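You operate a simulated robot arm through the tools that you are given. There is no shell and no other tool. Be economical: measure what you need, move in short steps, check, and stop when the job is done.

The job below is to be done with a simulated two-armed robot. You get a single attempt, and the scene is never put back.

TASK
Pick up the seal carton with one hand, pass it to the other hand and put it on the top of the blue bench. Put the red brush on top of the shim carton. Put the wiping pad on the top of the wooden bench away on the air bench top. Put the white box of clips on the top of the fit-out bench. Take the white wiping pad and put it on the shelf of the water bench. Fetch the orange pad and set it on the top of the cream trolley. Fetch the steel bracket and set it on the low shelf of the cream trolley. Take the yellow wiping pad and leave it on the battery bench. Open the shims drawer, take the purple box of shims from there and put it in the yellow kit tray, then shut the drawer. Any order will do. Set down upright: seal carton, white box of clips, purple box of shims.

Only the result counts: the job must be done as asked and must still hold three seconds after the hand-in. Knocking over, shifting, dropping, spilling or breaking anything else fails it. A push-on lid holds only when it is set on centred and level and pressed home; a screw cap is set on level and turned clockwise until tight.

THE ROBOT
Two 6-joint arms with fingered hands on one trunk, on a base that drives. Base frame: it is fixed to the floor where the robot stands at the start and does not move with it; the origin is under the middle of the robot, x ahead of it, y to its left, z up. Readings come in mm, rad, newtons and seconds.
The left shoulder is at the start at [50, 170, 1010], the right one opposite. Places, roughly: air bench top [700, 7500, 800]; battery bench (16x16 cm) [-3640, 2140, 840]; low shelf of the cream trolley [-1600, 8000, 200]; orange pad (8x6x5 cm) [-1700, 8100, 500]; purple box of shims [750, -1500, 1000]; red brush (4x3x15 cm) [800, 0, 900]; seal carton [750, -250, 1000]; shelf of the water bench (280x22 cm) [-4900, 7900, 240]; shim carton [750, 5000, 1500]; shims drawer [800, -1500, 1000]; steel bracket (11x6x3 cm) [-1500, 10900, 1000]; top of the blue bench [800, -3600, 900]; top of the cream trolley [-1600, 8000, 800]; top of the fit-out bench [-2900, 10600, 900]; white box of clips [-5250, 8250, 750]; white wiping pad (9x6x6 cm) [-5000, 8100, 800]; wiping pad (8x6x5 cm) [800, -300, 900]; yellow kit tray (19x20 cm) [800, -1960, 960]; yellow wiping pad (8x6x5 cm) [600, 500, 900]. Payload 3.5 kg a hand.
Tool frame (each hand has its own): the origin (TCP) lies between the finger pads and is the grasp point; the fingertips stand 26 mm ahead of it; z points along the fingers, y is the line along which they close. Largest opening 132 mm; the body of the gripper starts 73 mm behind the TCP. The gripper is a hand of 3 fingers: y runs from the thumb to the fingers, the wrist lies at [0, 0, -234] in the tool frame, and closing takes about 1.5 s.
Orientation is that of the tool frame in the base frame, as a unit quaternion [w, x, y, z]. With the fingers straight down and closing along the base's y, the tool's x points along the base's -x, its y along +y and its z along -z.

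THE INTERFACE
- The arms move only by the tool move_arm. It takes "left_commands", "right_commands" or both (then of equal length, played together; a hand with none holds still); each is a list of rows, each a list of 6 numbers: the shift along the base's x, y, z in units of 200 mm (1.0 is 200 mm), then the turn, a rotation vector about the base's x, y, z in units of 60 degrees (1.0 is 60 degrees). In form: [[dx, dy, dz, wx, wy, wz], ...]. A call has 1 to 8 rows; each row is the pose to reach, as a shift and turn from the pose commanded when the call began. "left_gripper" and "right_gripper" are, for a hand that has rows, the opening, from 0 (shut) to 1 (fully open), set as the call begins (left out, the last holds). A call with a number of a shift or a turn outside -1 to 1 is refused whole. A row lasts 0.2 s, in which the tool goes at most 50 mm and 0.15 rad; a call with a longer step from one row to the next is refused whole, and so is a gripper value outside its range. Where a pose cannot be reached the arm comes as near as it can. A force on the tool above 40 N (or 10 N above the force at the start of the call, whichever is more), or a blocked arm, ends the call early, and 0.2 s more pass. Each finger travels about 108 mm/s and halts on what it meets, pressing with about 31 N; the grip force reading is that of the motor and also rises with nothing between the fingers. The clock runs only during rows and for 0.2 s after the last one: add rows that repeat a pose to give the fingers time. It gives the time, the measured TCP pose, the force on the tool (base axes), the opening and the grip force at its end, in the units of the frame above (readings bear some noise), with the torque about the TCP (base axes, N m) and any sound that the robot's microphone picked up.
- Cameras (640 x 400 px; columns grow to the right, rows downward): "scene" is now at [46.1, 6.7, 1615.6]; the picture's right is [0.08, -1.00, 0.00], its down [-0.62, -0.05, -0.78] and it looks along [0.78, 0.06, -0.62] (base axes); focal length 279 px, centre (320, 200). "left" rides on the left gripper at [-62, 3, -92] in its tool frame; the picture's right is [-0.05, -1.00, 0.00], its down [0.83, -0.04, -0.56] and it looks along [0.55, -0.03, 0.83] (tool axes); focal length 230 px, centre (320, 200). "right" rides on the right gripper at [62, 3, -92] in its tool frame; the picture's right is [-0.05, 1.00, 0.00], its down [-0.83, -0.04, -0.56] and it looks along [-0.55, -0.03, 0.83] (tool axes); focal length 230 px, centre (320, 200). There is no depth. A picture from a camera that has moved, and an enlarged one, comes with that camera's place and axes in the base frame and with its lens.
- get_image(camera): a new picture of that camera. No time passes.
- slide_trunk(by): slides the trunk up (or, below 0, down) by that many mm; the arms and the scene camera ride with it, the base frame stays. It gives what a move gives, with no picture.
- drive_base(legs): drives the robot by 1 to 6 legs, each [ahead, left, turn to the left] in mm, mm and rad, along the robot's own axes; the way and the turn of a leg run together, so that a leg with both is an arc; at most 1500 mm and 3.142 rad a leg. The arms and the cameras ride along, it lands a little off, and it stops where it bumps. It gives what a move gives.
- move_fingers(finger1, finger2, thumb_bend, hand): sets how far each is bent, from 0 (flat) to 100 (curled in); at 30 the hand is open as for a grip, at 70 the pads meet at the TCP. One left out holds its place. A second passes; each finger stops where it meets its share of the squeeze, and holds until it gets a number again. A gripper value or a shape takes the hand back. It gives what a move gives, with no picture; readings hold the bend of each and the force on the fingers (four entries, about 0 where the hand has none), thumb and palm.
- grasp_type(shape, hand): the hand has 3 fingers and takes this shape, open, in about a second: jaw (thumb against the fingers, like two jaws); tri (thumb and two fingers); tip (a fingertip pinch); poke (one finger out to press); point (the index stretched); flat (the hand flat); cup (the hand cupped); fist (a fist). The gripper value then closes the fingers along that shape, each until it touches; the sizes above hold for jaw. It gives what a move gives, with no picture.
- head_to(pan, tilt): turns the head with the scene camera to pan (to the left, within 1.501 rad either way) and tilt (down, from -0.506 to 1.204), counted from straight ahead of the robot. It gives what a move gives.
- zoom(camera, box): a new picture of the part [left, top, right, bottom] of that camera's present view, enlarged. No time passes.
- hand_in(): hands the job in; it is judged then, once.

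Work in short steps. Places have to be worked out from the pictures, the camera data and where the tool is seen: move nearer, look again, correct. Check each grasp and each placing, and mend what went wrong. You have 535 turns and 336 pictures in all, those below and enlarged ones among them. Open the grippers and draw the arms clear of the work before you hand the job in, unless the task says otherwise; then end with one line.

The tools are called after "Request:" by a JSON object that holds its "fn" and its "kwargs". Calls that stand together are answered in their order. move_arm: Moves the arms, as the interface text tells. Its arguments: {"type":"object","properties":{"left_commands":{"type":"array"},"left_gripper":{"type":"number"},"right_commands":{"type":"array"},"right_gripper":{"type":"number"}},"required":[]} The other tools are called the same way: slide_trunk (by) slides the trunk up or down; grasp_type (shape, hand) gives the hand a shape; move_fingers (finger1, finger2, thumb_bend, hand) moves the fingers one by one; drive_base (legs) drives the base; head_to (pan, tilt) turns the head that bears the scene camera; get_image (camera) takes a picture; zoom (camera, box) takes an enlarged picture of a part of a camera's view; hand_in () hands the job in.

At the start:

```text
time: 0.0
left_eef_pos: [616.9, 275.0, 1171.7]
left_tool_rot: [0.0, 0.0, 1.0, 0.0]
left_contact_force: [0.3, -0.6, -0.2]
left_torque: [0.01, 0.0, -0.02]
left_gripper_width: 131.8
left_finger_force: 0.0
left_shape: jaw
left_bend: [30.0, 30.0, 30.0]
left_finger forces: [0.0, 0.0, 0.0, 0.1, 0.0, 0.1]
right_eef_pos: [625.9, -239.8, 1113.2]
right_tool_rot: [0.0, 0.001, 1.0, 0.0]
right_contact_force: [0.5, 0.7, -0.1]
right_torque: [0.01, 0.01, 0.01]
right_gripper_width: 132.0
right_finger_force: 0.0
right_shape: jaw
right_bend: [30.0, 30.0, 30.0]
right_finger forces: [0.1, 0.0, 0.0, 0.0, 0.0, 0.1]
trunk travel left (down, up): [-625.0, 85.0]
robot x, y, heading: [-2.9, -0.8, -0.001]
head pan, tilt: [0.077, 0.67]
```

scene: 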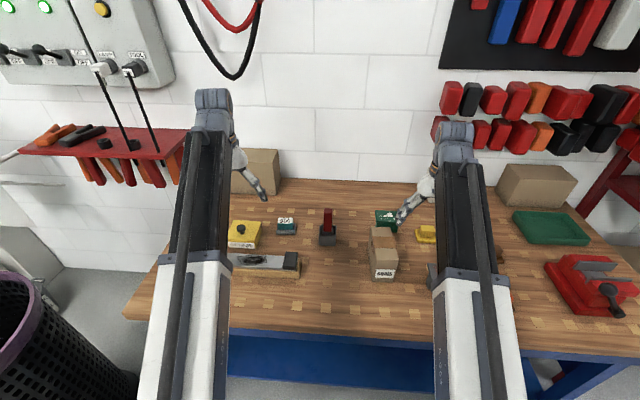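
right: 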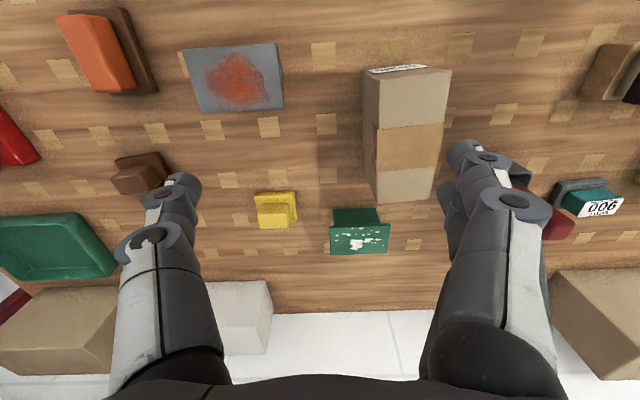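
left: 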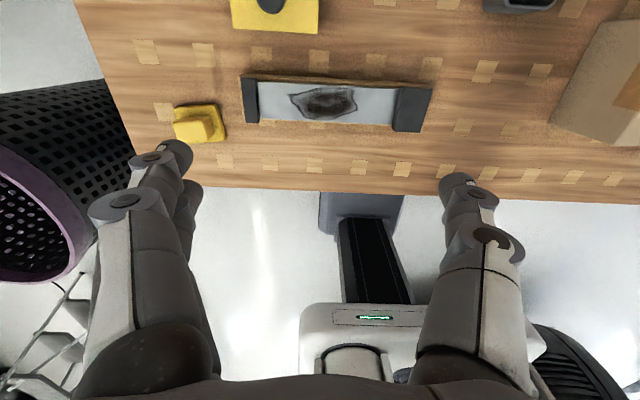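

I'll start by looking at the bench close up to identify the things on it.

Request:
{"fn": "zoom", "kwargs": {"camera": "scene", "box": [200, 160, 520, 360]}}

Request:
{"fn": "zoom", "kwargs": {"camera": "right", "box": [40, 0, 640, 280]}}

Request:
{"fn": "zoom", "kwargs": {"camera": "left", "box": [100, 0, 640, 200]}}

```text
2.00 times, centred on (360, 260) of scene
camera zoom: at [46.1, 6.7, 1615.6], right [0.08, -1.0, 0.0], down [-0.62, -0.05, -0.78], along [0.78, 0.06, -0.62], focal length 558 px, centre (240, 80)
```

zoom: 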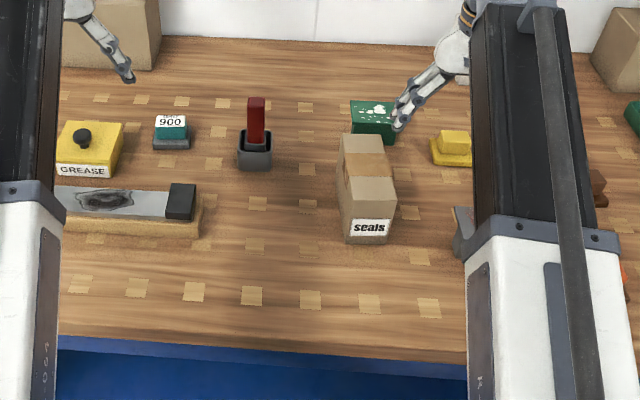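

```text
1.07 times, centred on (340, 140) of right
camera zoom: at [563.8, -235.8, 1204.5], right [0.05, 1.0, 0.0], down [0.83, -0.04, 0.56], along [0.55, -0.03, -0.83], focal length 245 px, centre (299, 264)
```

zoom: 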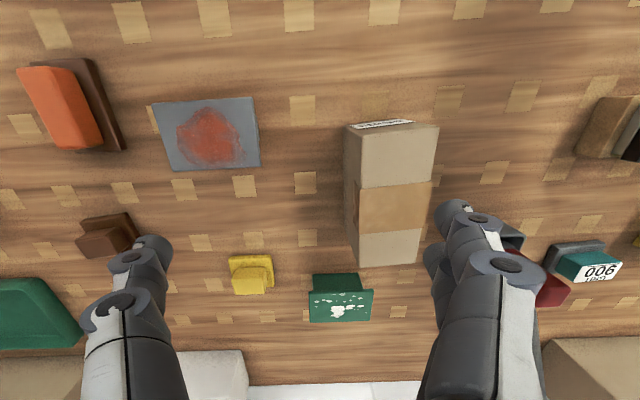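

```text
1.19 times, centred on (370, 100) of left
camera zoom: at [678.4, 279.0, 1263.6], right [0.05, -1.0, 0.0], down [-0.83, -0.04, 0.56], along [-0.55, -0.03, -0.83], focal length 273 px, centre (261, 318)
```

zoom: 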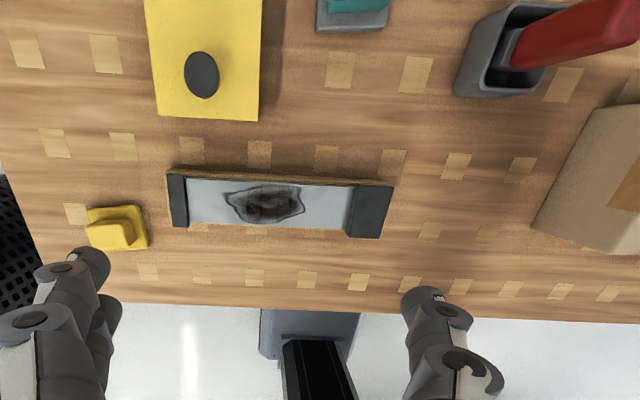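

Two yellow pads are visible: one at the front left corner (the yellow wiping pad) and one behind the carton (the wiping pad). I'll move the right hand in line with the carton and raise it, then look again to measure.

Request:
{"fn": "move_arm", "kwargs": {"right_commands": [[0, 0.2, 0.2, 0, 0, 0], [0, 0.4, 0.3, 0, 0, 0], [0, 0.4, 0.3, 0, 0, 0]]}}

Request:
{"fn": "get_image", "kwargs": {"camera": "right"}}

Request:
{"fn": "get_image", "kwargs": {"camera": "scene"}}

```text
refused: row 1 steps farther than a row can; nothing moved
```

```text
329 pictures are left
camera right: at [563.8, -235.8, 1204.5], right [0.05, 1.0, 0.0], down [0.83, -0.04, 0.56], along [0.55, -0.03, -0.83], focal length 230 px, centre (320, 200)
```

right: 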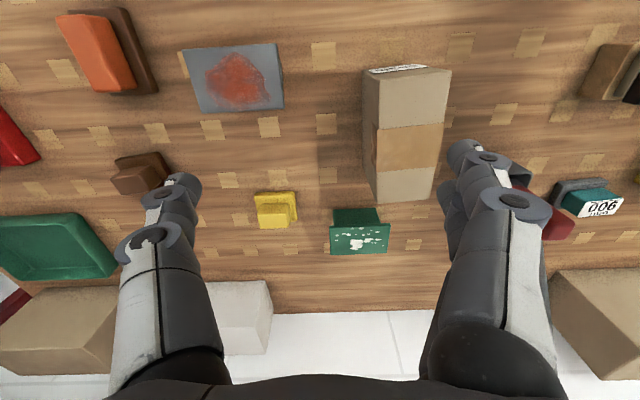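

```text
328 pictures are left
camera scene: at [46.1, 6.7, 1615.6], right [0.08, -1.0, 0.0], down [-0.62, -0.05, -0.78], along [0.78, 0.06, -0.62], focal length 279 px, centre (320, 200)
```

scene: 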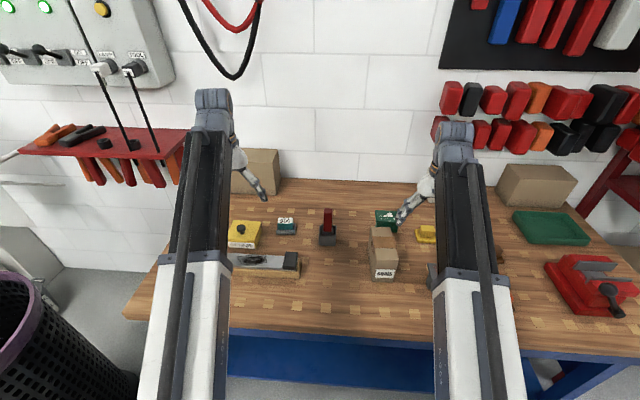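

The step was too long (the limit is 0.25 per row), so I'll repeat it in shorter steps.

Request:
{"fn": "move_arm", "kwargs": {"right_commands": [[0, 0.15, 0.15, 0, 0, 0], [0, 0.3, 0.3, 0, 0, 0], [0, 0.4, 0.3, 0, 0, 0]]}}

Request:
{"fn": "get_image", "kwargs": {"camera": "right"}}

```text
time: 0.8
left_eef_pos: [616.6, 276.0, 1170.8]
left_tool_rot: [0.0, 0.0, 1.0, 0.0]
left_contact_force: [0.1, 0.0, -0.2]
left_torque: [0.02, -0.02, 0.0]
left_gripper_width: 131.6
left_finger_force: 0.1
left_shape: jaw
left_bend: [30.0, 30.0, 30.0]
left_finger forces: [0.0, 0.1, 0.1, 0.0, 0.1, 0.0]
right_eef_pos: [627.9, -157.7, 1172.6]
right_tool_rot: [0.001, -0.001, 1.0, 0.0]
right_contact_force: [0.1, -0.3, 0.0]
right_torque: [0.01, 0.02, -0.02]
right_gripper_width: 131.9
right_finger_force: 0.1
right_shape: jaw
right_bend: [30.0, 30.0, 30.0]
right_finger forces: [0.0, 0.0, 0.0, 0.1, 0.1, 0.0]
trunk travel left (down, up): [-625.0, 85.0]
robot x, y, heading: [4.8, 0.1, 0.004]
head pan, tilt: [0.077, 0.67]
```

```text
327 pictures are left
camera right: at [565.0, -155.2, 1264.7], right [0.05, 1.0, 0.0], down [0.83, -0.04, 0.56], along [0.55, -0.03, -0.83], focal length 230 px, centre (320, 200)
```

right: 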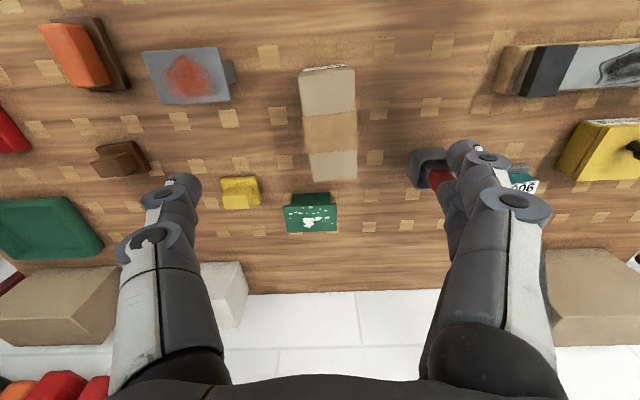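

The carton measures about 160 (x) × 70 (y), with its top at about z≈938, centre about (665,-148), and the bench near z≈885. I'll lower the right hand over its near end.

Request:
{"fn": "move_arm", "kwargs": {"right_commands": [[0, 0.05, -0.2, 0, 0, 0], [0, 0.05, -0.4, 0, 0, 0], [0, 0.05, -0.6, 0, 0, 0], [0, 0.05, -0.8, 0, 0, 0], [0, 0.05, -0.95, 0, 0, 0], [0, 0.05, -0.95, 0, 0, 0]]}}

Request:
{"fn": "get_image", "kwargs": {"camera": "right"}}

Request:
{"fn": "get_image", "kwargs": {"camera": "scene"}}

```text
time: 2.2
left_eef_pos: [617.1, 275.2, 1171.8]
left_tool_rot: [0.0, -0.001, 1.0, 0.0]
left_contact_force: [0.6, 0.5, -0.3]
left_torque: [-0.01, -0.02, 0.0]
left_gripper_width: 131.8
left_finger_force: 0.1
left_shape: jaw
left_bend: [30.0, 30.0, 30.0]
left_finger forces: [0.1, 0.0, 0.0, 0.0, 0.0, 0.0]
right_eef_pos: [626.1, -147.4, 979.9]
right_tool_rot: [0.0, 0.0, 1.0, -0.001]
right_contact_force: [-0.6, 0.2, 0.4]
right_torque: [-0.02, 0.0, -0.02]
right_gripper_width: 131.9
right_finger_force: 0.1
right_shape: jaw
right_bend: [30.0, 30.0, 30.0]
right_finger forces: [0.1, 0.0, 0.1, 0.0, 0.0, 0.0]
trunk travel left (down, up): [-625.0, 85.0]
robot x, y, heading: [0.2, 1.5, 0.003]
head pan, tilt: [0.077, 0.67]
```

```text
326 pictures are left
camera right: at [564.5, -144.8, 1072.4], right [0.05, 1.0, 0.0], down [0.83, -0.04, 0.56], along [0.55, -0.03, -0.83], focal length 230 px, centre (320, 200)
```

right: 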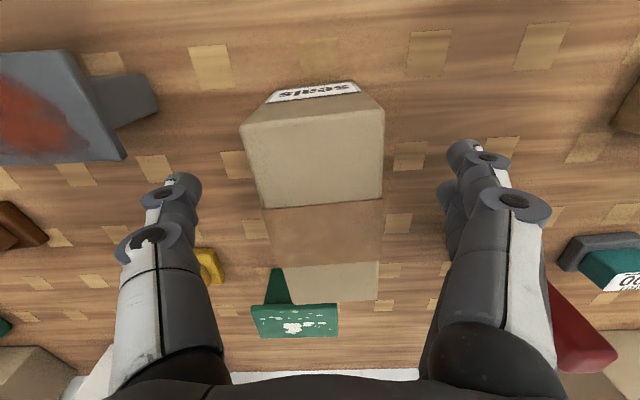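

```text
325 pictures are left
camera scene: at [46.1, 6.7, 1615.6], right [0.08, -1.0, 0.0], down [-0.62, -0.05, -0.78], along [0.78, 0.06, -0.62], focal length 279 px, centre (320, 200)
```

scene: 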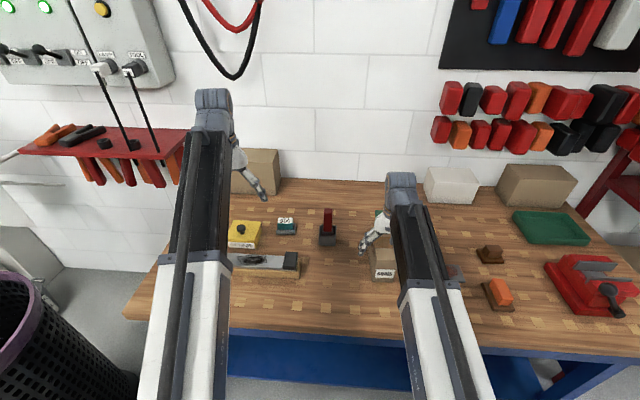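

I'll zoom on the carton in both views to find its top edge and the bench height.

Request:
{"fn": "zoom", "kwargs": {"camera": "scene", "box": [340, 190, 460, 300]}}

Request:
{"fn": "zoom", "kwargs": {"camera": "right", "box": [160, 60, 480, 260]}}

```text
3.64 times, centred on (400, 245) of scene
camera zoom: at [46.1, 6.7, 1615.6], right [0.08, -1.0, 0.0], down [-0.62, -0.05, -0.78], along [0.78, 0.06, -0.62], focal length 1014 px, centre (29, 36)
```

zoom: 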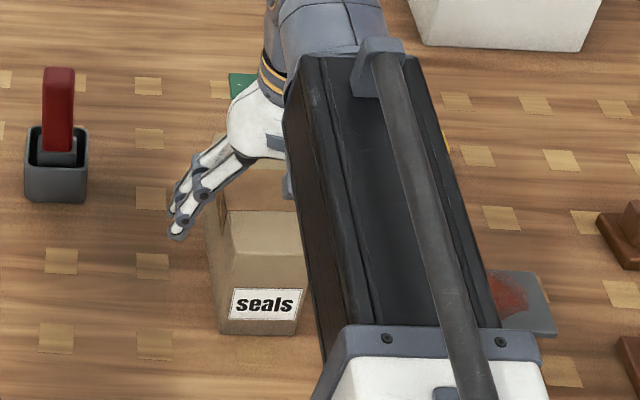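

```text
2.00 times, centred on (320, 160) of right
camera zoom: at [564.5, -144.8, 1072.4], right [0.05, 1.0, 0.0], down [0.83, -0.04, 0.56], along [0.55, -0.03, -0.83], focal length 460 px, centre (320, 280)
```

zoom: 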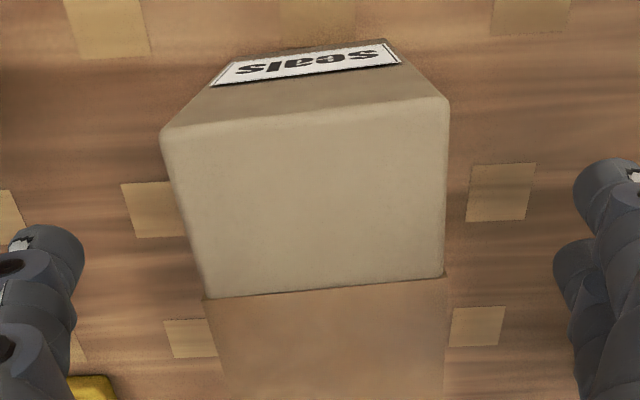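

The carton's top is at about z≈960 and the bench at about 866, with a yaw of about +3.6°. I'll lower the TCP to about 922 and grip the near end.

Request:
{"fn": "move_arm", "kwargs": {"right_commands": [[0, 0, -0.1, 0, 0, 0.06], [0, 0, -0.2, 0, 0, 0.06], [0, 0, -0.29, 0, 0, 0.06], [0, 0, -0.29, 0, 0, 0.06]], "right_gripper": 1}}

Request:
{"fn": "get_image", "kwargs": {"camera": "right"}}

```text
time: 3.2
left_eef_pos: [618.1, 275.8, 1170.4]
left_tool_rot: [0.0, 0.0, 1.0, 0.0]
left_contact_force: [-0.1, -0.1, -0.3]
left_torque: [0.0, 0.02, 0.0]
left_gripper_width: 131.6
left_finger_force: 0.0
left_shape: jaw
left_bend: [30.0, 30.0, 30.0]
left_finger forces: [0.1, 0.0, 0.0, 0.0, 0.0, 0.0]
right_eef_pos: [628.0, -149.3, 924.3]
right_tool_rot: [0.0, -0.031, 1.0, -0.001]
right_contact_force: [-1.2, 0.1, 0.9]
right_torque: [-0.01, 0.01, -0.01]
right_gripper_width: 132.0
right_finger_force: 0.0
right_shape: jaw
right_bend: [30.0, 30.0, 30.0]
right_finger forces: [0.0, 0.0, 0.1, 0.0, 0.2, 0.0]
trunk travel left (down, up): [-625.0, 85.0]
robot x, y, heading: [-1.0, -4.1, -0.002]
head pan, tilt: [0.077, 0.67]
```

```text
322 pictures are left
camera right: at [565.6, -150.1, 1016.9], right [-0.01, 1.0, 0.0], down [0.83, 0.01, 0.56], along [0.56, 0.01, -0.83], focal length 230 px, centre (320, 200)
```

right: 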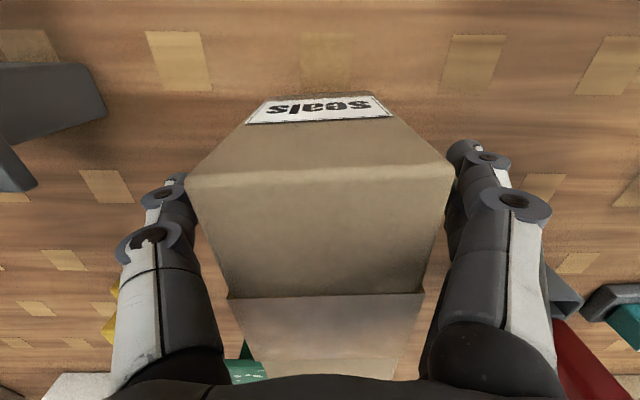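

The fingers straddle the carton and it is aligned. I'll close the right hand.

Request:
{"fn": "move_arm", "kwargs": {"right_commands": [[0, 0, 0, 0, 0, 0], [0, 0, 0, 0, 0, 0], [0, 0, 0, 0, 0, 0], [0, 0, 0, 0, 0, 0], [0, 0, 0, 0, 0, 0], [0, 0, 0, 0, 0, 0]], "right_gripper": 0}}

```text
time: 4.6
left_eef_pos: [616.5, 275.5, 1171.2]
left_tool_rot: [0.0, 0.0, 1.0, -0.001]
left_contact_force: [0.3, -0.7, 0.2]
left_torque: [0.0, -0.01, -0.01]
left_gripper_width: 132.0
left_finger_force: 0.0
left_shape: jaw
left_bend: [30.0, 30.0, 30.0]
left_finger forces: [0.0, 0.0, 0.0, 0.1, 0.0, 0.1]
right_eef_pos: [628.3, -149.5, 925.7]
right_tool_rot: [0.0, -0.031, 1.0, 0.0]
right_contact_force: [-0.5, -0.2, -0.2]
right_torque: [0.02, 0.0, 0.0]
right_gripper_width: 59.3
right_finger_force: 30.9
right_shape: jaw
right_bend: [73.0, 73.0, 70.0]
right_finger forces: [14.1, 14.1, 0.1, 0.0, 28.2, 0.1]
trunk travel left (down, up): [-625.0, 85.0]
robot x, y, heading: [-0.3, 1.5, 0.001]
head pan, tilt: [0.077, 0.67]
```

It is gripped, with a width of 59 mm. I'll lift.

Request:
{"fn": "move_arm", "kwargs": {"right_commands": [[0, 0, 0.1, 0, 0, 0], [0, 0, 0.3, 0, 0, 0], [0, 0, 0.5, 0, 0, 0], [0, 0, 0.7, 0, 0, 0], [0, 0, 0.9, 0, 0, 0], [0, 0, 0.9, 0, 0, 0]]}}

Request:
{"fn": "get_image", "kwargs": {"camera": "right"}}

Request:
{"fn": "get_image", "kwargs": {"camera": "scene"}}

```text
time: 6.0
left_eef_pos: [617.8, 274.9, 1170.8]
left_tool_rot: [0.0, 0.001, 1.0, 0.0]
left_contact_force: [0.6, 0.0, 0.0]
left_torque: [0.05, -0.02, -0.02]
left_gripper_width: 131.9
left_finger_force: 0.1
left_shape: jaw
left_bend: [30.0, 30.0, 30.0]
left_finger forces: [0.0, 0.0, 0.1, 0.0, 0.0, 0.0]
right_eef_pos: [626.7, -150.8, 1105.0]
right_tool_rot: [0.001, -0.031, 1.0, -0.001]
right_contact_force: [0.2, -0.3, -2.2]
right_torque: [-0.03, 0.05, -0.02]
right_gripper_width: 59.4
right_finger_force: 30.5
right_shape: jaw
right_bend: [73.0, 73.0, 70.0]
right_finger forces: [14.7, 14.1, 0.0, 0.0, 28.7, 0.1]
trunk travel left (down, up): [-625.0, 85.0]
robot x, y, heading: [-4.0, -0.7, 0.0]
head pan, tilt: [0.077, 0.67]
```

```text
321 pictures are left
camera right: at [564.3, -151.2, 1196.6], right [-0.01, 1.0, 0.0], down [0.83, 0.01, 0.55], along [0.55, 0.01, -0.83], focal length 230 px, centre (320, 200)
```

right: 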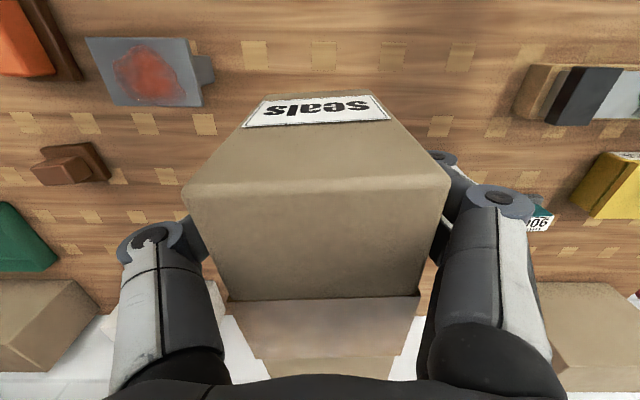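

```text
320 pictures are left
camera scene: at [46.3, 6.6, 1615.6], right [0.08, -1.0, 0.0], down [-0.62, -0.05, -0.78], along [0.78, 0.06, -0.62], focal length 279 px, centre (320, 200)
```

scene: 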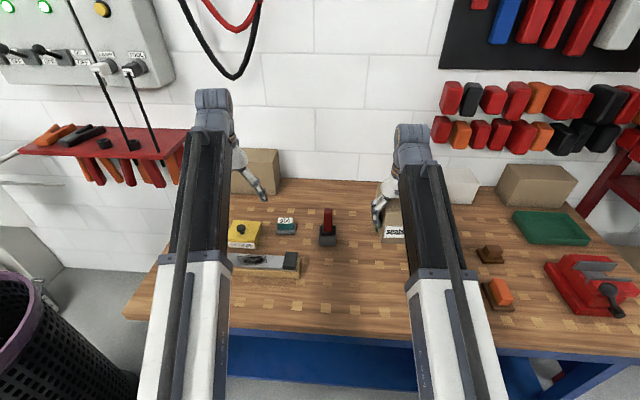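

It is held level and is light. Next I'll yaw both hands 90° CCW, so the carton lies along y towards the left hand.

Request:
{"fn": "move_arm", "kwargs": {"right_commands": [[0, 0.05, 0.05, 0, 0, 0.12], [0, 0.1, 0.1, 0, 0, 0.24], [0, 0.15, 0.1, 0, 0, 0.36], [0, 0.2, 0.1, 0, 0, 0.48], [0, 0.25, 0.1, 0, 0, 0.6], [0, 0.25, 0.1, 0, 0, 0.72], [0, 0.25, 0.1, 0, 0, 0.72]], "left_commands": [[0, 0, 0, 0, 0, 0.125], [0, 0, 0, 0, 0, 0.25], [0, 0, 0, 0, 0, 0.375], [0, 0, 0, 0, 0, 0.5], [0, 0, 0, 0, 0, 0.625], [0, 0, 0, 0, 0, 0.75], [0, 0, 0, 0, 0, 0.75]]}}

Request:
{"fn": "move_arm", "kwargs": {"right_commands": [[0, 0.05, 0, 0, 0, 0.12], [0, 0.1, 0, 0, 0, 0.24], [0, 0.15, 0, 0, 0, 0.36], [0, 0.2, 0, 0, 0, 0.48], [0, 0.25, 0, 0, 0, 0.6], [0, 0.25, 0, 0, 0, 0.72], [0, 0.25, 0, 0, 0, 0.72]], "left_commands": [[0, 0, 0, 0, 0, 0.125], [0, 0, 0, 0, 0, 0.25], [0, 0, 0, 0, 0, 0.375], [0, 0, 0, 0, 0, 0.5], [0, 0, 0, 0, 0, 0.625], [0, 0, 0, 0, 0, 0.75], [0, 0, 0, 0, 0, 0.75]]}}

Request:
{"fn": "get_image", "kwargs": {"camera": "scene"}}

Request:
{"fn": "get_image", "kwargs": {"camera": "left"}}

```text
time: 7.6
left_eef_pos: [616.7, 274.4, 1171.2]
left_tool_rot: [0.0, -0.384, 0.923, 0.0]
left_contact_force: [-0.1, -0.1, -1.2]
left_torque: [-0.02, 0.02, -0.03]
left_gripper_width: 131.9
left_finger_force: 0.2
left_shape: jaw
left_bend: [30.0, 30.0, 30.0]
left_finger forces: [0.0, 0.0, 0.0, 0.0, 0.0, 0.0]
right_eef_pos: [625.2, -99.1, 1124.6]
right_tool_rot: [0.0, -0.398, 0.917, 0.0]
right_contact_force: [0.9, 0.1, -2.5]
right_torque: [-0.03, 0.02, 0.02]
right_gripper_width: 59.4
right_finger_force: 30.9
right_shape: jaw
right_bend: [73.0, 73.0, 70.0]
right_finger forces: [14.6, 14.1, 0.0, 0.0, 28.7, 0.1]
trunk travel left (down, up): [-625.0, 85.0]
robot x, y, heading: [-4.8, 0.9, -0.0]
head pan, tilt: [0.077, 0.67]
```

```text
time: 9.2
left_eef_pos: [618.1, 275.6, 1171.9]
left_tool_rot: [0.001, 0.708, -0.706, -0.001]
left_contact_force: [0.7, -0.2, 0.1]
left_torque: [0.02, 0.02, 0.02]
left_gripper_width: 132.1
left_finger_force: 0.1
left_shape: jaw
left_bend: [30.0, 30.0, 30.0]
left_finger forces: [0.0, 0.1, 0.1, 0.0, 0.1, 0.0]
right_eef_pos: [626.8, -48.5, 1124.2]
right_tool_rot: [0.001, 0.708, -0.706, 0.0]
right_contact_force: [0.1, 0.0, -2.1]
right_torque: [-0.06, -0.01, -0.03]
right_gripper_width: 59.4
right_finger_force: 31.7
right_shape: jaw
right_bend: [73.0, 73.0, 70.0]
right_finger forces: [14.5, 14.2, 0.0, 0.0, 28.9, 0.0]
trunk travel left (down, up): [-625.0, 85.0]
robot x, y, heading: [-1.2, -2.2, -0.0]
head pan, tilt: [0.077, 0.67]
```

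```text
319 pictures are left
camera scene: at [46.3, 6.6, 1615.6], right [0.08, -1.0, 0.0], down [-0.62, -0.05, -0.78], along [0.78, 0.06, -0.62], focal length 279 px, centre (320, 200)
```

scene: 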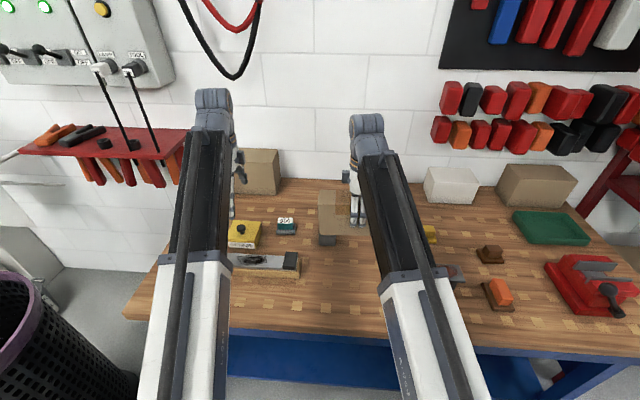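

```text
318 pictures are left
camera left: at [614.3, 337.5, 1263.5], right [1.0, 0.05, 0.0], down [0.05, -0.83, 0.56], along [0.03, -0.55, -0.83], focal length 230 px, centre (320, 200)
```

left: 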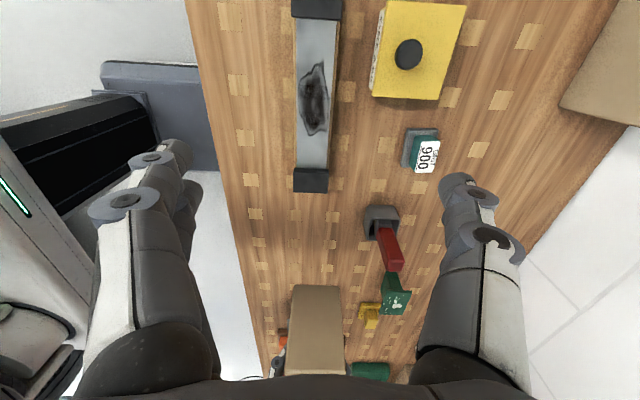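

The carton now lies along y (its far end at about y≈66). I'll tilt the left hand outward by 20° and lower it level with the carton, then approach from +y.

Request:
{"fn": "move_arm", "kwargs": {"left_commands": [[0.02, 0, -0.1, -0.11, 0, 0], [0.04, 0, -0.2, -0.22, 0, 0], [0.045, -0.1, -0.235, -0.333, 0, 0], [0.045, -0.3, -0.235, -0.333, 0, 0], [0.045, -0.5, -0.235, -0.333, 0, 0], [0.045, -0.6, -0.235, -0.333, 0, 0], [0.045, -0.6, -0.235, -0.333, 0, 0]], "left_gripper": 1}}

Request:
{"fn": "get_image", "kwargs": {"camera": "left"}}

Request:
{"fn": "get_image", "kwargs": {"camera": "right"}}

```text
time: 10.8
left_eef_pos: [628.1, 210.8, 1104.0]
left_tool_rot: [-0.12, -0.681, 0.712, -0.125]
left_contact_force: [-1.1, -0.6, 0.4]
left_torque: [0.03, -0.05, 0.0]
left_gripper_width: 132.1
left_finger_force: 0.1
left_shape: jaw
left_bend: [30.0, 30.0, 30.0]
left_finger forces: [0.0, 0.0, 0.0, 0.1, 0.0, 0.0]
left hand out of reach, approached as far as the arm can: row 4, 5, 6, 7
right_eef_pos: [626.0, -48.1, 1124.9]
right_tool_rot: [0.0, 0.707, -0.707, 0.0]
right_contact_force: [0.0, 0.3, -2.0]
right_torque: [-0.09, 0.01, 0.03]
right_gripper_width: 59.5
right_finger_force: 30.8
right_shape: jaw
right_bend: [73.0, 73.0, 70.0]
right_finger forces: [14.6, 14.2, 0.0, 0.1, 28.8, 0.0]
trunk travel left (down, up): [-625.0, 85.0]
robot x, y, heading: [-0.7, -0.6, 0.001]
head pan, tilt: [0.077, 0.67]
```

```text
317 pictures are left
camera left: at [627.0, 300.5, 1168.6], right [1.0, 0.01, 0.0], down [0.01, -0.59, 0.81], along [0.0, -0.81, -0.59], focal length 230 px, centre (320, 200)
```

left: 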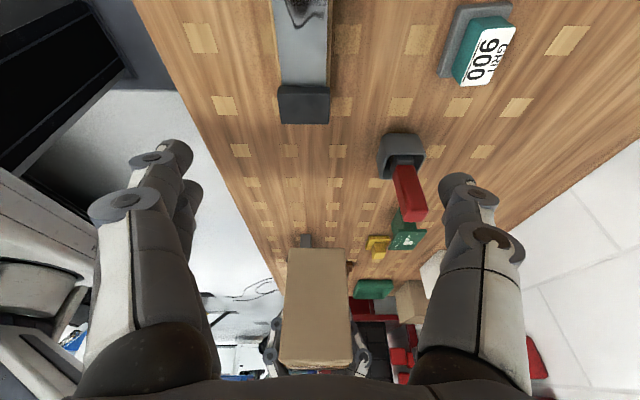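

```text
316 pictures are left
camera right: at [622.2, -110.8, 1216.0], right [-1.0, 0.05, 0.0], down [0.04, 0.83, 0.56], along [0.03, 0.55, -0.83], focal length 230 px, centre (320, 200)
```

right: 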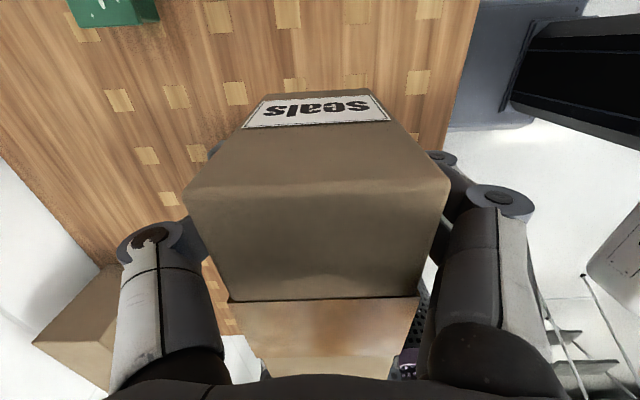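

The left hand ran out of reach there, so I'll bring both hands about 130 mm closer to the robot.

Request:
{"fn": "move_arm", "kwargs": {"right_commands": [[-0.2, 0, 0, 0, 0, 0], [-0.4, 0, 0, 0, 0, 0], [-0.6, 0, 0, 0, 0, 0], [-0.7, 0, 0, 0, 0, 0], [-0.7, 0, 0, 0, 0, 0]], "left_commands": [[-0.2, 0, 0, 0, 0, 0], [-0.4, 0, 0, 0, 0, 0], [-0.6, 0, 0, 0, 0, 0], [-0.7, 0, 0, 0, 0, 0], [-0.7, 0, 0, 0, 0, 0]]}}

Request:
{"fn": "get_image", "kwargs": {"camera": "left"}}

```text
time: 12.0
left_eef_pos: [486.8, 214.0, 1097.7]
left_tool_rot: [-0.12, -0.695, 0.697, -0.125]
left_contact_force: [-0.3, 0.3, 0.1]
left_torque: [-0.02, -0.01, -0.01]
left_gripper_width: 131.6
left_finger_force: 0.0
left_shape: jaw
left_bend: [30.0, 30.0, 30.0]
left_finger forces: [0.0, 0.1, 0.0, 0.0, 0.1, 0.0]
left hand out of reach, approached as far as the arm can: row 1, 2, 3, 4, 5
right_eef_pos: [486.2, -47.4, 1120.1]
right_tool_rot: [0.002, -0.707, 0.707, -0.001]
right_contact_force: [-0.8, 0.1, -1.7]
right_torque: [-0.11, 0.01, -0.04]
right_gripper_width: 59.5
right_finger_force: 31.2
right_shape: jaw
right_bend: [73.0, 73.0, 70.0]
right_finger forces: [14.6, 14.3, 0.0, 0.1, 28.8, 0.0]
right hand out of reach, approached as far as the arm can: row 4, 5
trunk travel left (down, up): [-625.0, 85.0]
robot x, y, heading: [-2.1, -2.2, 0.0]
head pan, tilt: [0.077, 0.67]
```

```text
315 pictures are left
camera left: at [483.0, 303.9, 1162.3], right [1.0, 0.05, -0.01], down [0.04, -0.59, 0.81], along [0.03, -0.81, -0.59], focal length 230 px, centre (320, 200)
```

left: 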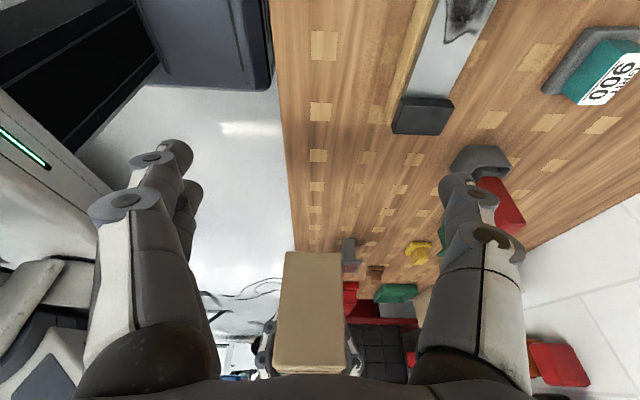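

The left wrist appears to be at a joint limit near the centreline, so I'll hand over further left. I'll back the left hand off slightly and check its real pose.

Request:
{"fn": "move_arm", "kwargs": {"left_commands": [[0, 0.2, -0.05, 0, 0, 0], [0, 0.4, -0.05, 0, 0, 0], [0, 0.5, -0.05, 0, 0, 0], [0, 0.5, -0.05, 0, 0, 0]]}}

```text
time: 13.0
left_eef_pos: [492.0, 311.2, 1076.4]
left_tool_rot: [0.12, 0.697, -0.697, 0.123]
left_contact_force: [0.0, 0.9, -0.6]
left_torque: [0.0, 0.01, 0.04]
left_gripper_width: 132.3
left_finger_force: 0.1
left_shape: jaw
left_bend: [30.0, 30.0, 30.0]
left_finger forces: [0.1, 0.0, 0.0, 0.0, 0.0, 0.0]
left hand out of reach, approached as far as the arm can: row 2, 3, 4
right_eef_pos: [486.3, -47.9, 1121.4]
right_tool_rot: [0.002, -0.707, 0.707, -0.001]
right_contact_force: [0.1, 0.8, -2.9]
right_torque: [-0.07, -0.02, -0.01]
right_gripper_width: 59.3
right_finger_force: 30.7
right_shape: jaw
right_bend: [73.0, 73.0, 70.0]
right_finger forces: [14.6, 14.3, 0.0, 0.0, 28.8, 0.1]
trunk travel left (down, up): [-625.0, 85.0]
robot x, y, heading: [-1.1, 0.9, -0.0]
head pan, tilt: [0.077, 0.67]
```

The left arm's limit seems linked to height when tilted. I'll lower the left hand and try towards the centre.

Request:
{"fn": "move_arm", "kwargs": {"left_commands": [[0, 0, -0.2, 0, 0, 0], [0, -0.1, -0.4, 0, 0, 0], [0, -0.3, -0.4, 0, 0, 0], [0, -0.5, -0.4, 0, 0, 0], [0, -0.7, -0.4, 0, 0, 0], [0, -0.85, -0.4, 0, 0, 0], [0, -0.85, -0.4, 0, 0, 0]]}}

Request:
{"fn": "get_image", "kwargs": {"camera": "left"}}

Request:
{"fn": "get_image", "kwargs": {"camera": "scene"}}

```text
time: 14.6
left_eef_pos: [489.4, 172.2, 989.1]
left_tool_rot: [-0.123, -0.692, 0.7, -0.124]
left_contact_force: [-0.8, -0.1, 0.0]
left_torque: [-0.02, 0.01, 0.0]
left_gripper_width: 132.0
left_finger_force: 0.0
left_shape: jaw
left_bend: [30.0, 30.0, 30.0]
left_finger forces: [0.0, 0.0, 0.1, 0.0, 0.0, 0.0]
left hand out of reach, approached as far as the arm can: row 5, 6, 7
right_eef_pos: [484.8, -47.6, 1121.9]
right_tool_rot: [0.003, -0.707, 0.707, -0.002]
right_contact_force: [0.6, 0.4, -2.9]
right_torque: [-0.1, 0.0, -0.02]
right_gripper_width: 59.3
right_finger_force: 31.2
right_shape: jaw
right_bend: [73.0, 73.0, 70.0]
right_finger forces: [14.6, 14.2, 0.1, 0.1, 28.7, 0.1]
trunk travel left (down, up): [-625.0, 85.0]
robot x, y, heading: [-1.1, 1.3, 0.002]
head pan, tilt: [0.077, 0.67]
```

```text
314 pictures are left
camera left: at [485.8, 262.3, 1053.8], right [1.0, 0.04, -0.01], down [0.04, -0.59, 0.81], along [0.02, -0.81, -0.59], focal length 230 px, centre (320, 200)
```

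left: 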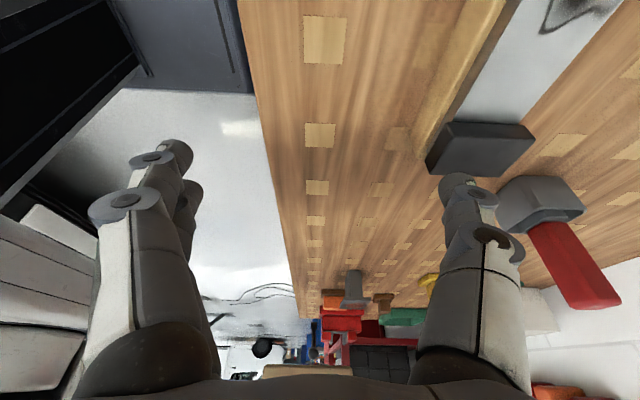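

```text
313 pictures are left
camera scene: at [46.2, 6.8, 1615.6], right [0.08, -1.0, 0.0], down [-0.62, -0.05, -0.78], along [0.78, 0.06, -0.62], focal length 279 px, centre (320, 200)
```

scene: 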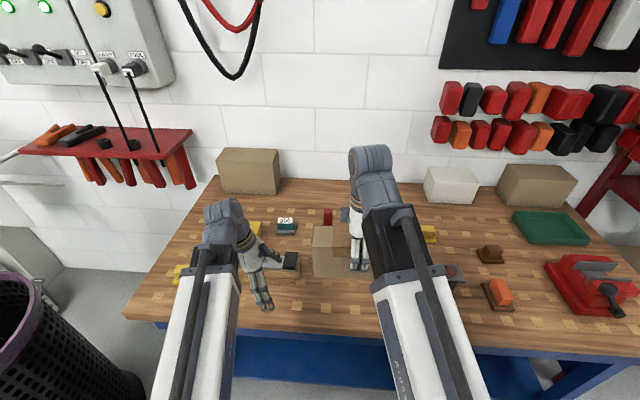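

The left hand can hold at about (489,172,989) tilted. I'll bring the carton to it with the right hand: lower first, then slide it between the left fingers.

Request:
{"fn": "move_arm", "kwargs": {"right_commands": [[0.02, 0, -0.2, 0, 0, 0], [0.02, 0, -0.4, 0, 0, 0], [0.02, 0, -0.6, 0, 0, 0], [0.02, 0.15, -0.6, 0, 0, 0], [0.02, 0.3, -0.6, 0, 0, 0], [0.02, 0.3, -0.6, 0, 0, 0]]}}

Request:
{"fn": "get_image", "kwargs": {"camera": "left"}}

```text
time: 16.0
left_eef_pos: [488.7, 172.1, 988.0]
left_tool_rot: [-0.122, -0.692, 0.7, -0.123]
left_contact_force: [-0.7, 0.4, 0.1]
left_torque: [0.03, 0.03, -0.02]
left_gripper_width: 132.0
left_finger_force: 0.0
left_shape: jaw
left_bend: [30.0, 30.0, 30.0]
left_finger forces: [0.0, 0.0, 0.0, 0.1, 0.1, 0.0]
right_eef_pos: [490.4, 13.2, 1000.5]
right_tool_rot: [0.0, 0.707, -0.707, 0.0]
right_contact_force: [0.1, 0.7, -2.2]
right_torque: [-0.05, -0.02, 0.04]
right_gripper_width: 59.4
right_finger_force: 31.4
right_shape: jaw
right_bend: [73.0, 73.0, 70.0]
right_finger forces: [14.7, 14.1, 0.0, 0.0, 28.7, 0.0]
trunk travel left (down, up): [-625.0, 85.0]
robot x, y, heading: [2.0, -3.5, 0.003]
head pan, tilt: [0.077, 0.67]
```

```text
312 pictures are left
camera left: at [485.8, 262.4, 1053.9], right [1.0, 0.04, -0.01], down [0.04, -0.59, 0.81], along [0.02, -0.81, -0.59], focal length 230 px, centre (320, 200)
```

left: 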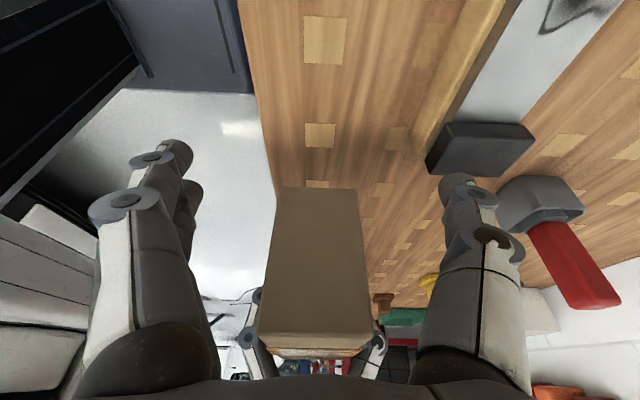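

It is aligned and level. I'll slide it 76 mm further into the left hand.

Request:
{"fn": "move_arm", "kwargs": {"right_commands": [[0, 0.15, 0, 0, 0, 0], [0, 0.3, 0, 0, 0, 0], [0, 0.38, 0, 0, 0, 0], [0, 0.38, 0, 0, 0, 0]]}}

Request:
{"fn": "get_image", "kwargs": {"camera": "left"}}

Request:
{"fn": "get_image", "kwargs": {"camera": "right"}}

```text
time: 17.0
left_eef_pos: [488.6, 172.2, 988.5]
left_tool_rot: [-0.121, -0.694, 0.699, -0.125]
left_contact_force: [4.5, 15.8, 7.5]
left_torque: [-0.7, -0.09, 0.46]
left_gripper_width: 131.7
left_finger_force: 0.1
left_shape: jaw
left_bend: [30.0, 30.0, 30.0]
left_finger forces: [0.0, 0.0, 0.1, 0.0, 14.7, 0.1]
right_eef_pos: [489.9, 87.4, 1000.6]
right_tool_rot: [-0.001, -0.706, 0.708, 0.001]
right_contact_force: [-3.2, -15.9, -10.6]
right_torque: [-0.25, 0.1, -0.1]
right_gripper_width: 59.1
right_finger_force: 31.0
right_shape: jaw
right_bend: [73.0, 73.0, 70.0]
right_finger forces: [15.9, 15.8, 0.0, 0.1, 27.9, 0.0]
trunk travel left (down, up): [-625.0, 85.0]
robot x, y, heading: [1.2, -1.3, 0.003]
head pan, tilt: [0.077, 0.67]
```

```text
311 pictures are left
camera left: at [485.9, 263.5, 1054.3], right [1.0, 0.04, -0.01], down [0.04, -0.59, 0.81], along [0.03, -0.81, -0.59], focal length 230 px, centre (320, 200)
```

left: 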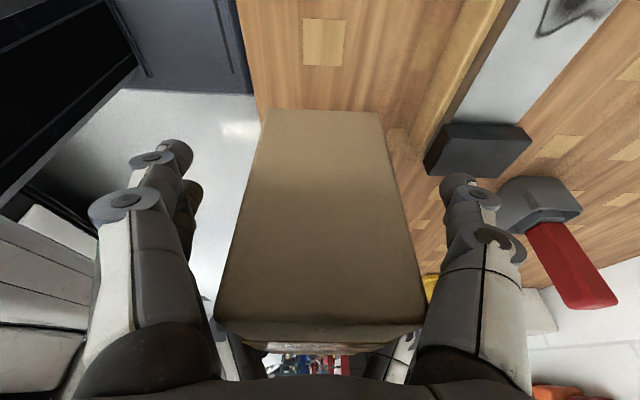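

```text
310 pictures are left
camera right: at [486.9, 25.0, 1093.2], right [-1.0, 0.05, 0.0], down [0.05, 0.83, 0.55], along [0.03, 0.55, -0.83], focal length 230 px, centre (320, 200)
```

right: 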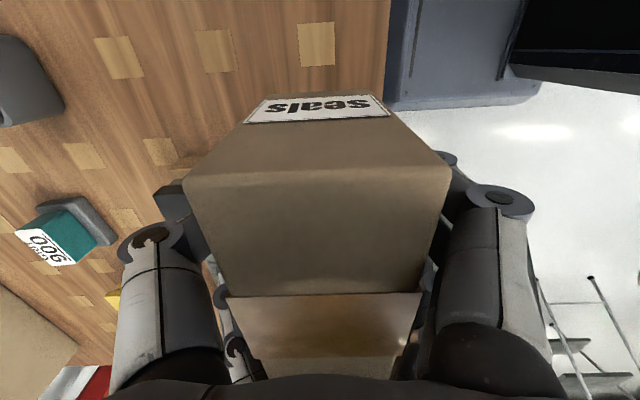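

The hands touch each other (about 15 N along y), so I'll back the right hand off 12 mm.

Request:
{"fn": "move_arm", "kwargs": {"right_commands": [[0, -0.06, 0, 0, 0, 0], [0, -0.06, 0, 0, 0, 0]]}}

Request:
{"fn": "zoom", "kwargs": {"camera": "scene", "box": [180, 180, 420, 330]}}

```text
time: 17.6
left_eef_pos: [489.1, 172.3, 988.2]
left_tool_rot: [-0.124, -0.692, 0.7, -0.124]
left_contact_force: [0.8, 0.2, 0.0]
left_torque: [0.01, -0.01, 0.0]
left_gripper_width: 132.0
left_finger_force: 0.0
left_shape: jaw
left_bend: [30.0, 30.0, 30.0]
left_finger forces: [0.1, 0.0, 0.0, 0.0, 0.0, 0.0]
right_eef_pos: [491.9, 76.4, 1001.1]
right_tool_rot: [-0.001, 0.707, -0.707, -0.001]
right_contact_force: [0.7, 0.8, -1.2]
right_torque: [-0.07, 0.0, 0.03]
right_gripper_width: 59.3
right_finger_force: 30.9
right_shape: jaw
right_bend: [73.0, 73.0, 70.0]
right_finger forces: [14.7, 15.0, 0.0, 0.1, 29.8, 0.1]
trunk travel left (down, up): [-625.0, 85.0]
robot x, y, heading: [-1.0, 1.7, 0.0]
head pan, tilt: [0.077, 0.67]
```

```text
2.67 times, centred on (300, 255) of scene
camera zoom: at [46.2, 6.7, 1615.6], right [0.08, -1.0, 0.0], down [-0.62, -0.05, -0.78], along [0.78, 0.06, -0.62], focal length 744 px, centre (373, 53)
```

zoom: 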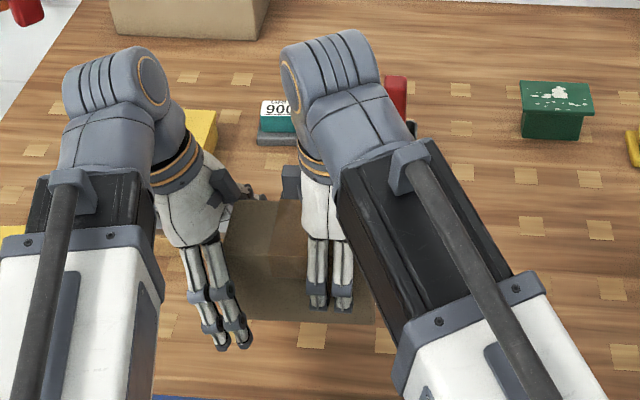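

The hands are separated and the carton end is within the left fingers. I'll close the left hand.

Request:
{"fn": "move_arm", "kwargs": {"left_commands": [[0, 0, 0, 0, 0, 0], [0, 0, 0, 0, 0, 0], [0, 0, 0, 0, 0, 0], [0, 0, 0, 0, 0, 0], [0, 0, 0, 0, 0, 0], [0, 0, 0, 0, 0, 0]], "left_gripper": 0}}

Request:
{"fn": "get_image", "kwargs": {"camera": "left"}}

```text
time: 19.0
left_eef_pos: [488.9, 172.3, 988.9]
left_tool_rot: [-0.123, -0.693, 0.699, -0.125]
left_contact_force: [-0.1, -2.5, -0.6]
left_torque: [0.04, 0.03, 0.0]
left_gripper_width: 59.8
left_finger_force: 31.3
left_shape: jaw
left_bend: [73.0, 73.0, 70.0]
left_finger forces: [14.2, 14.1, 0.0, 0.0, 28.1, 0.0]
right_eef_pos: [490.6, 76.1, 999.8]
right_tool_rot: [0.0, 0.707, -0.707, 0.0]
right_contact_force: [0.6, 1.0, -1.6]
right_torque: [-0.05, -0.04, -0.01]
right_gripper_width: 59.2
right_finger_force: 31.0
right_shape: jaw
right_bend: [73.0, 73.0, 70.0]
right_finger forces: [14.8, 14.9, 0.1, 0.0, 30.0, 0.0]
trunk travel left (down, up): [-625.0, 85.0]
robot x, y, heading: [0.4, 1.3, 0.003]
head pan, tilt: [0.077, 0.67]
```

```text
308 pictures are left
camera left: at [485.7, 262.5, 1053.9], right [1.0, 0.04, -0.01], down [0.04, -0.59, 0.81], along [0.02, -0.81, -0.59], focal length 230 px, centre (320, 200)
```

left: 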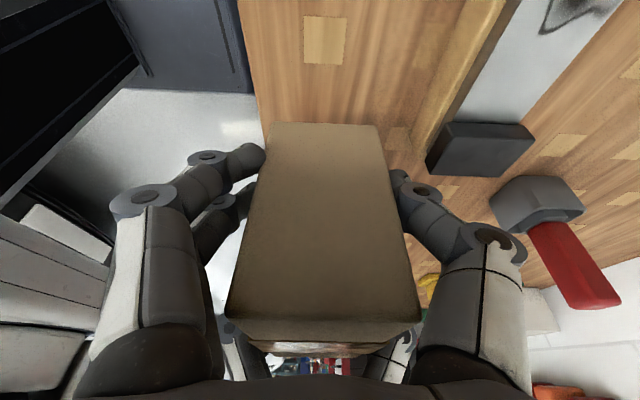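

Both hands hold it now (left width 59.8, 28 N). I'll open the right hand and draw it up.

Request:
{"fn": "move_arm", "kwargs": {"right_commands": [[0, 0, 0, 0, 0, 0], [0, 0, 0, 0, 0, 0], [0, 0, 0, 0, 0, 0], [0, 0, 0, 0, 0, 0], [0, -0.03, 0.15, 0, 0, 0], [0, -0.06, 0.35, 0, 0, 0], [0, -0.2, 0.55, 0, 0, 0], [0, -0.4, 0.6, 0, 0, 0]], "right_gripper": 1}}

Request:
{"fn": "get_image", "kwargs": {"camera": "left"}}

Request:
{"fn": "get_image", "kwargs": {"camera": "scene"}}

```text
time: 20.8
left_eef_pos: [488.8, 171.7, 988.3]
left_tool_rot: [-0.124, -0.693, 0.699, -0.124]
left_contact_force: [0.1, -0.5, -0.2]
left_torque: [0.11, 0.02, 0.01]
left_gripper_width: 59.4
left_finger_force: 30.7
left_shape: jaw
left_bend: [73.0, 73.0, 70.0]
left_finger forces: [15.1, 14.1, 0.0, 0.0, 29.2, 0.0]
right_eef_pos: [489.4, -5.3, 1120.6]
right_tool_rot: [0.0, -0.707, 0.707, 0.0]
right_contact_force: [0.4, 0.6, -0.2]
right_torque: [-0.02, 0.02, -0.01]
right_gripper_width: 132.1
right_finger_force: 0.0
right_shape: jaw
right_bend: [30.0, 30.0, 30.0]
right_finger forces: [0.0, 0.0, 0.0, 0.1, 0.1, 0.0]
trunk travel left (down, up): [-625.0, 85.0]
robot x, y, heading: [-1.1, -2.7, 0.004]
head pan, tilt: [0.077, 0.67]
```

```text
307 pictures are left
camera left: at [485.7, 262.3, 1054.0], right [1.0, 0.04, -0.01], down [0.04, -0.59, 0.81], along [0.02, -0.81, -0.59], focal length 230 px, centre (320, 200)
```

left: 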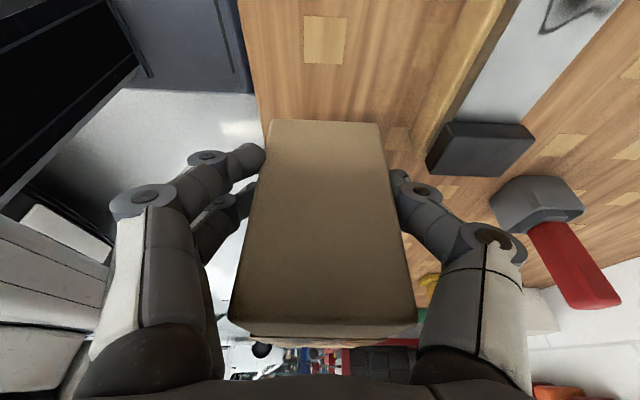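

```text
306 pictures are left
camera scene: at [46.2, 6.4, 1615.6], right [0.08, -1.0, 0.0], down [-0.62, -0.05, -0.78], along [0.78, 0.06, -0.62], focal length 279 px, centre (320, 200)
```

scene: 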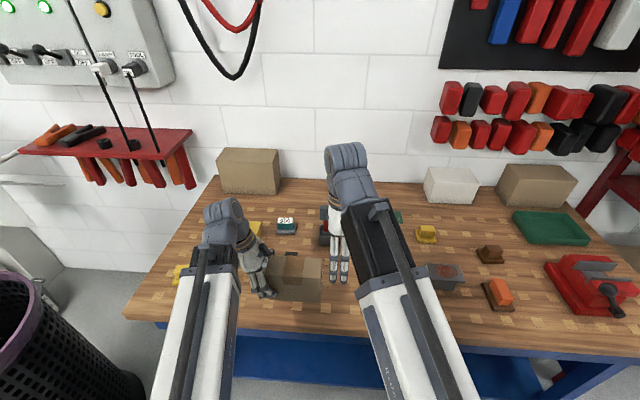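

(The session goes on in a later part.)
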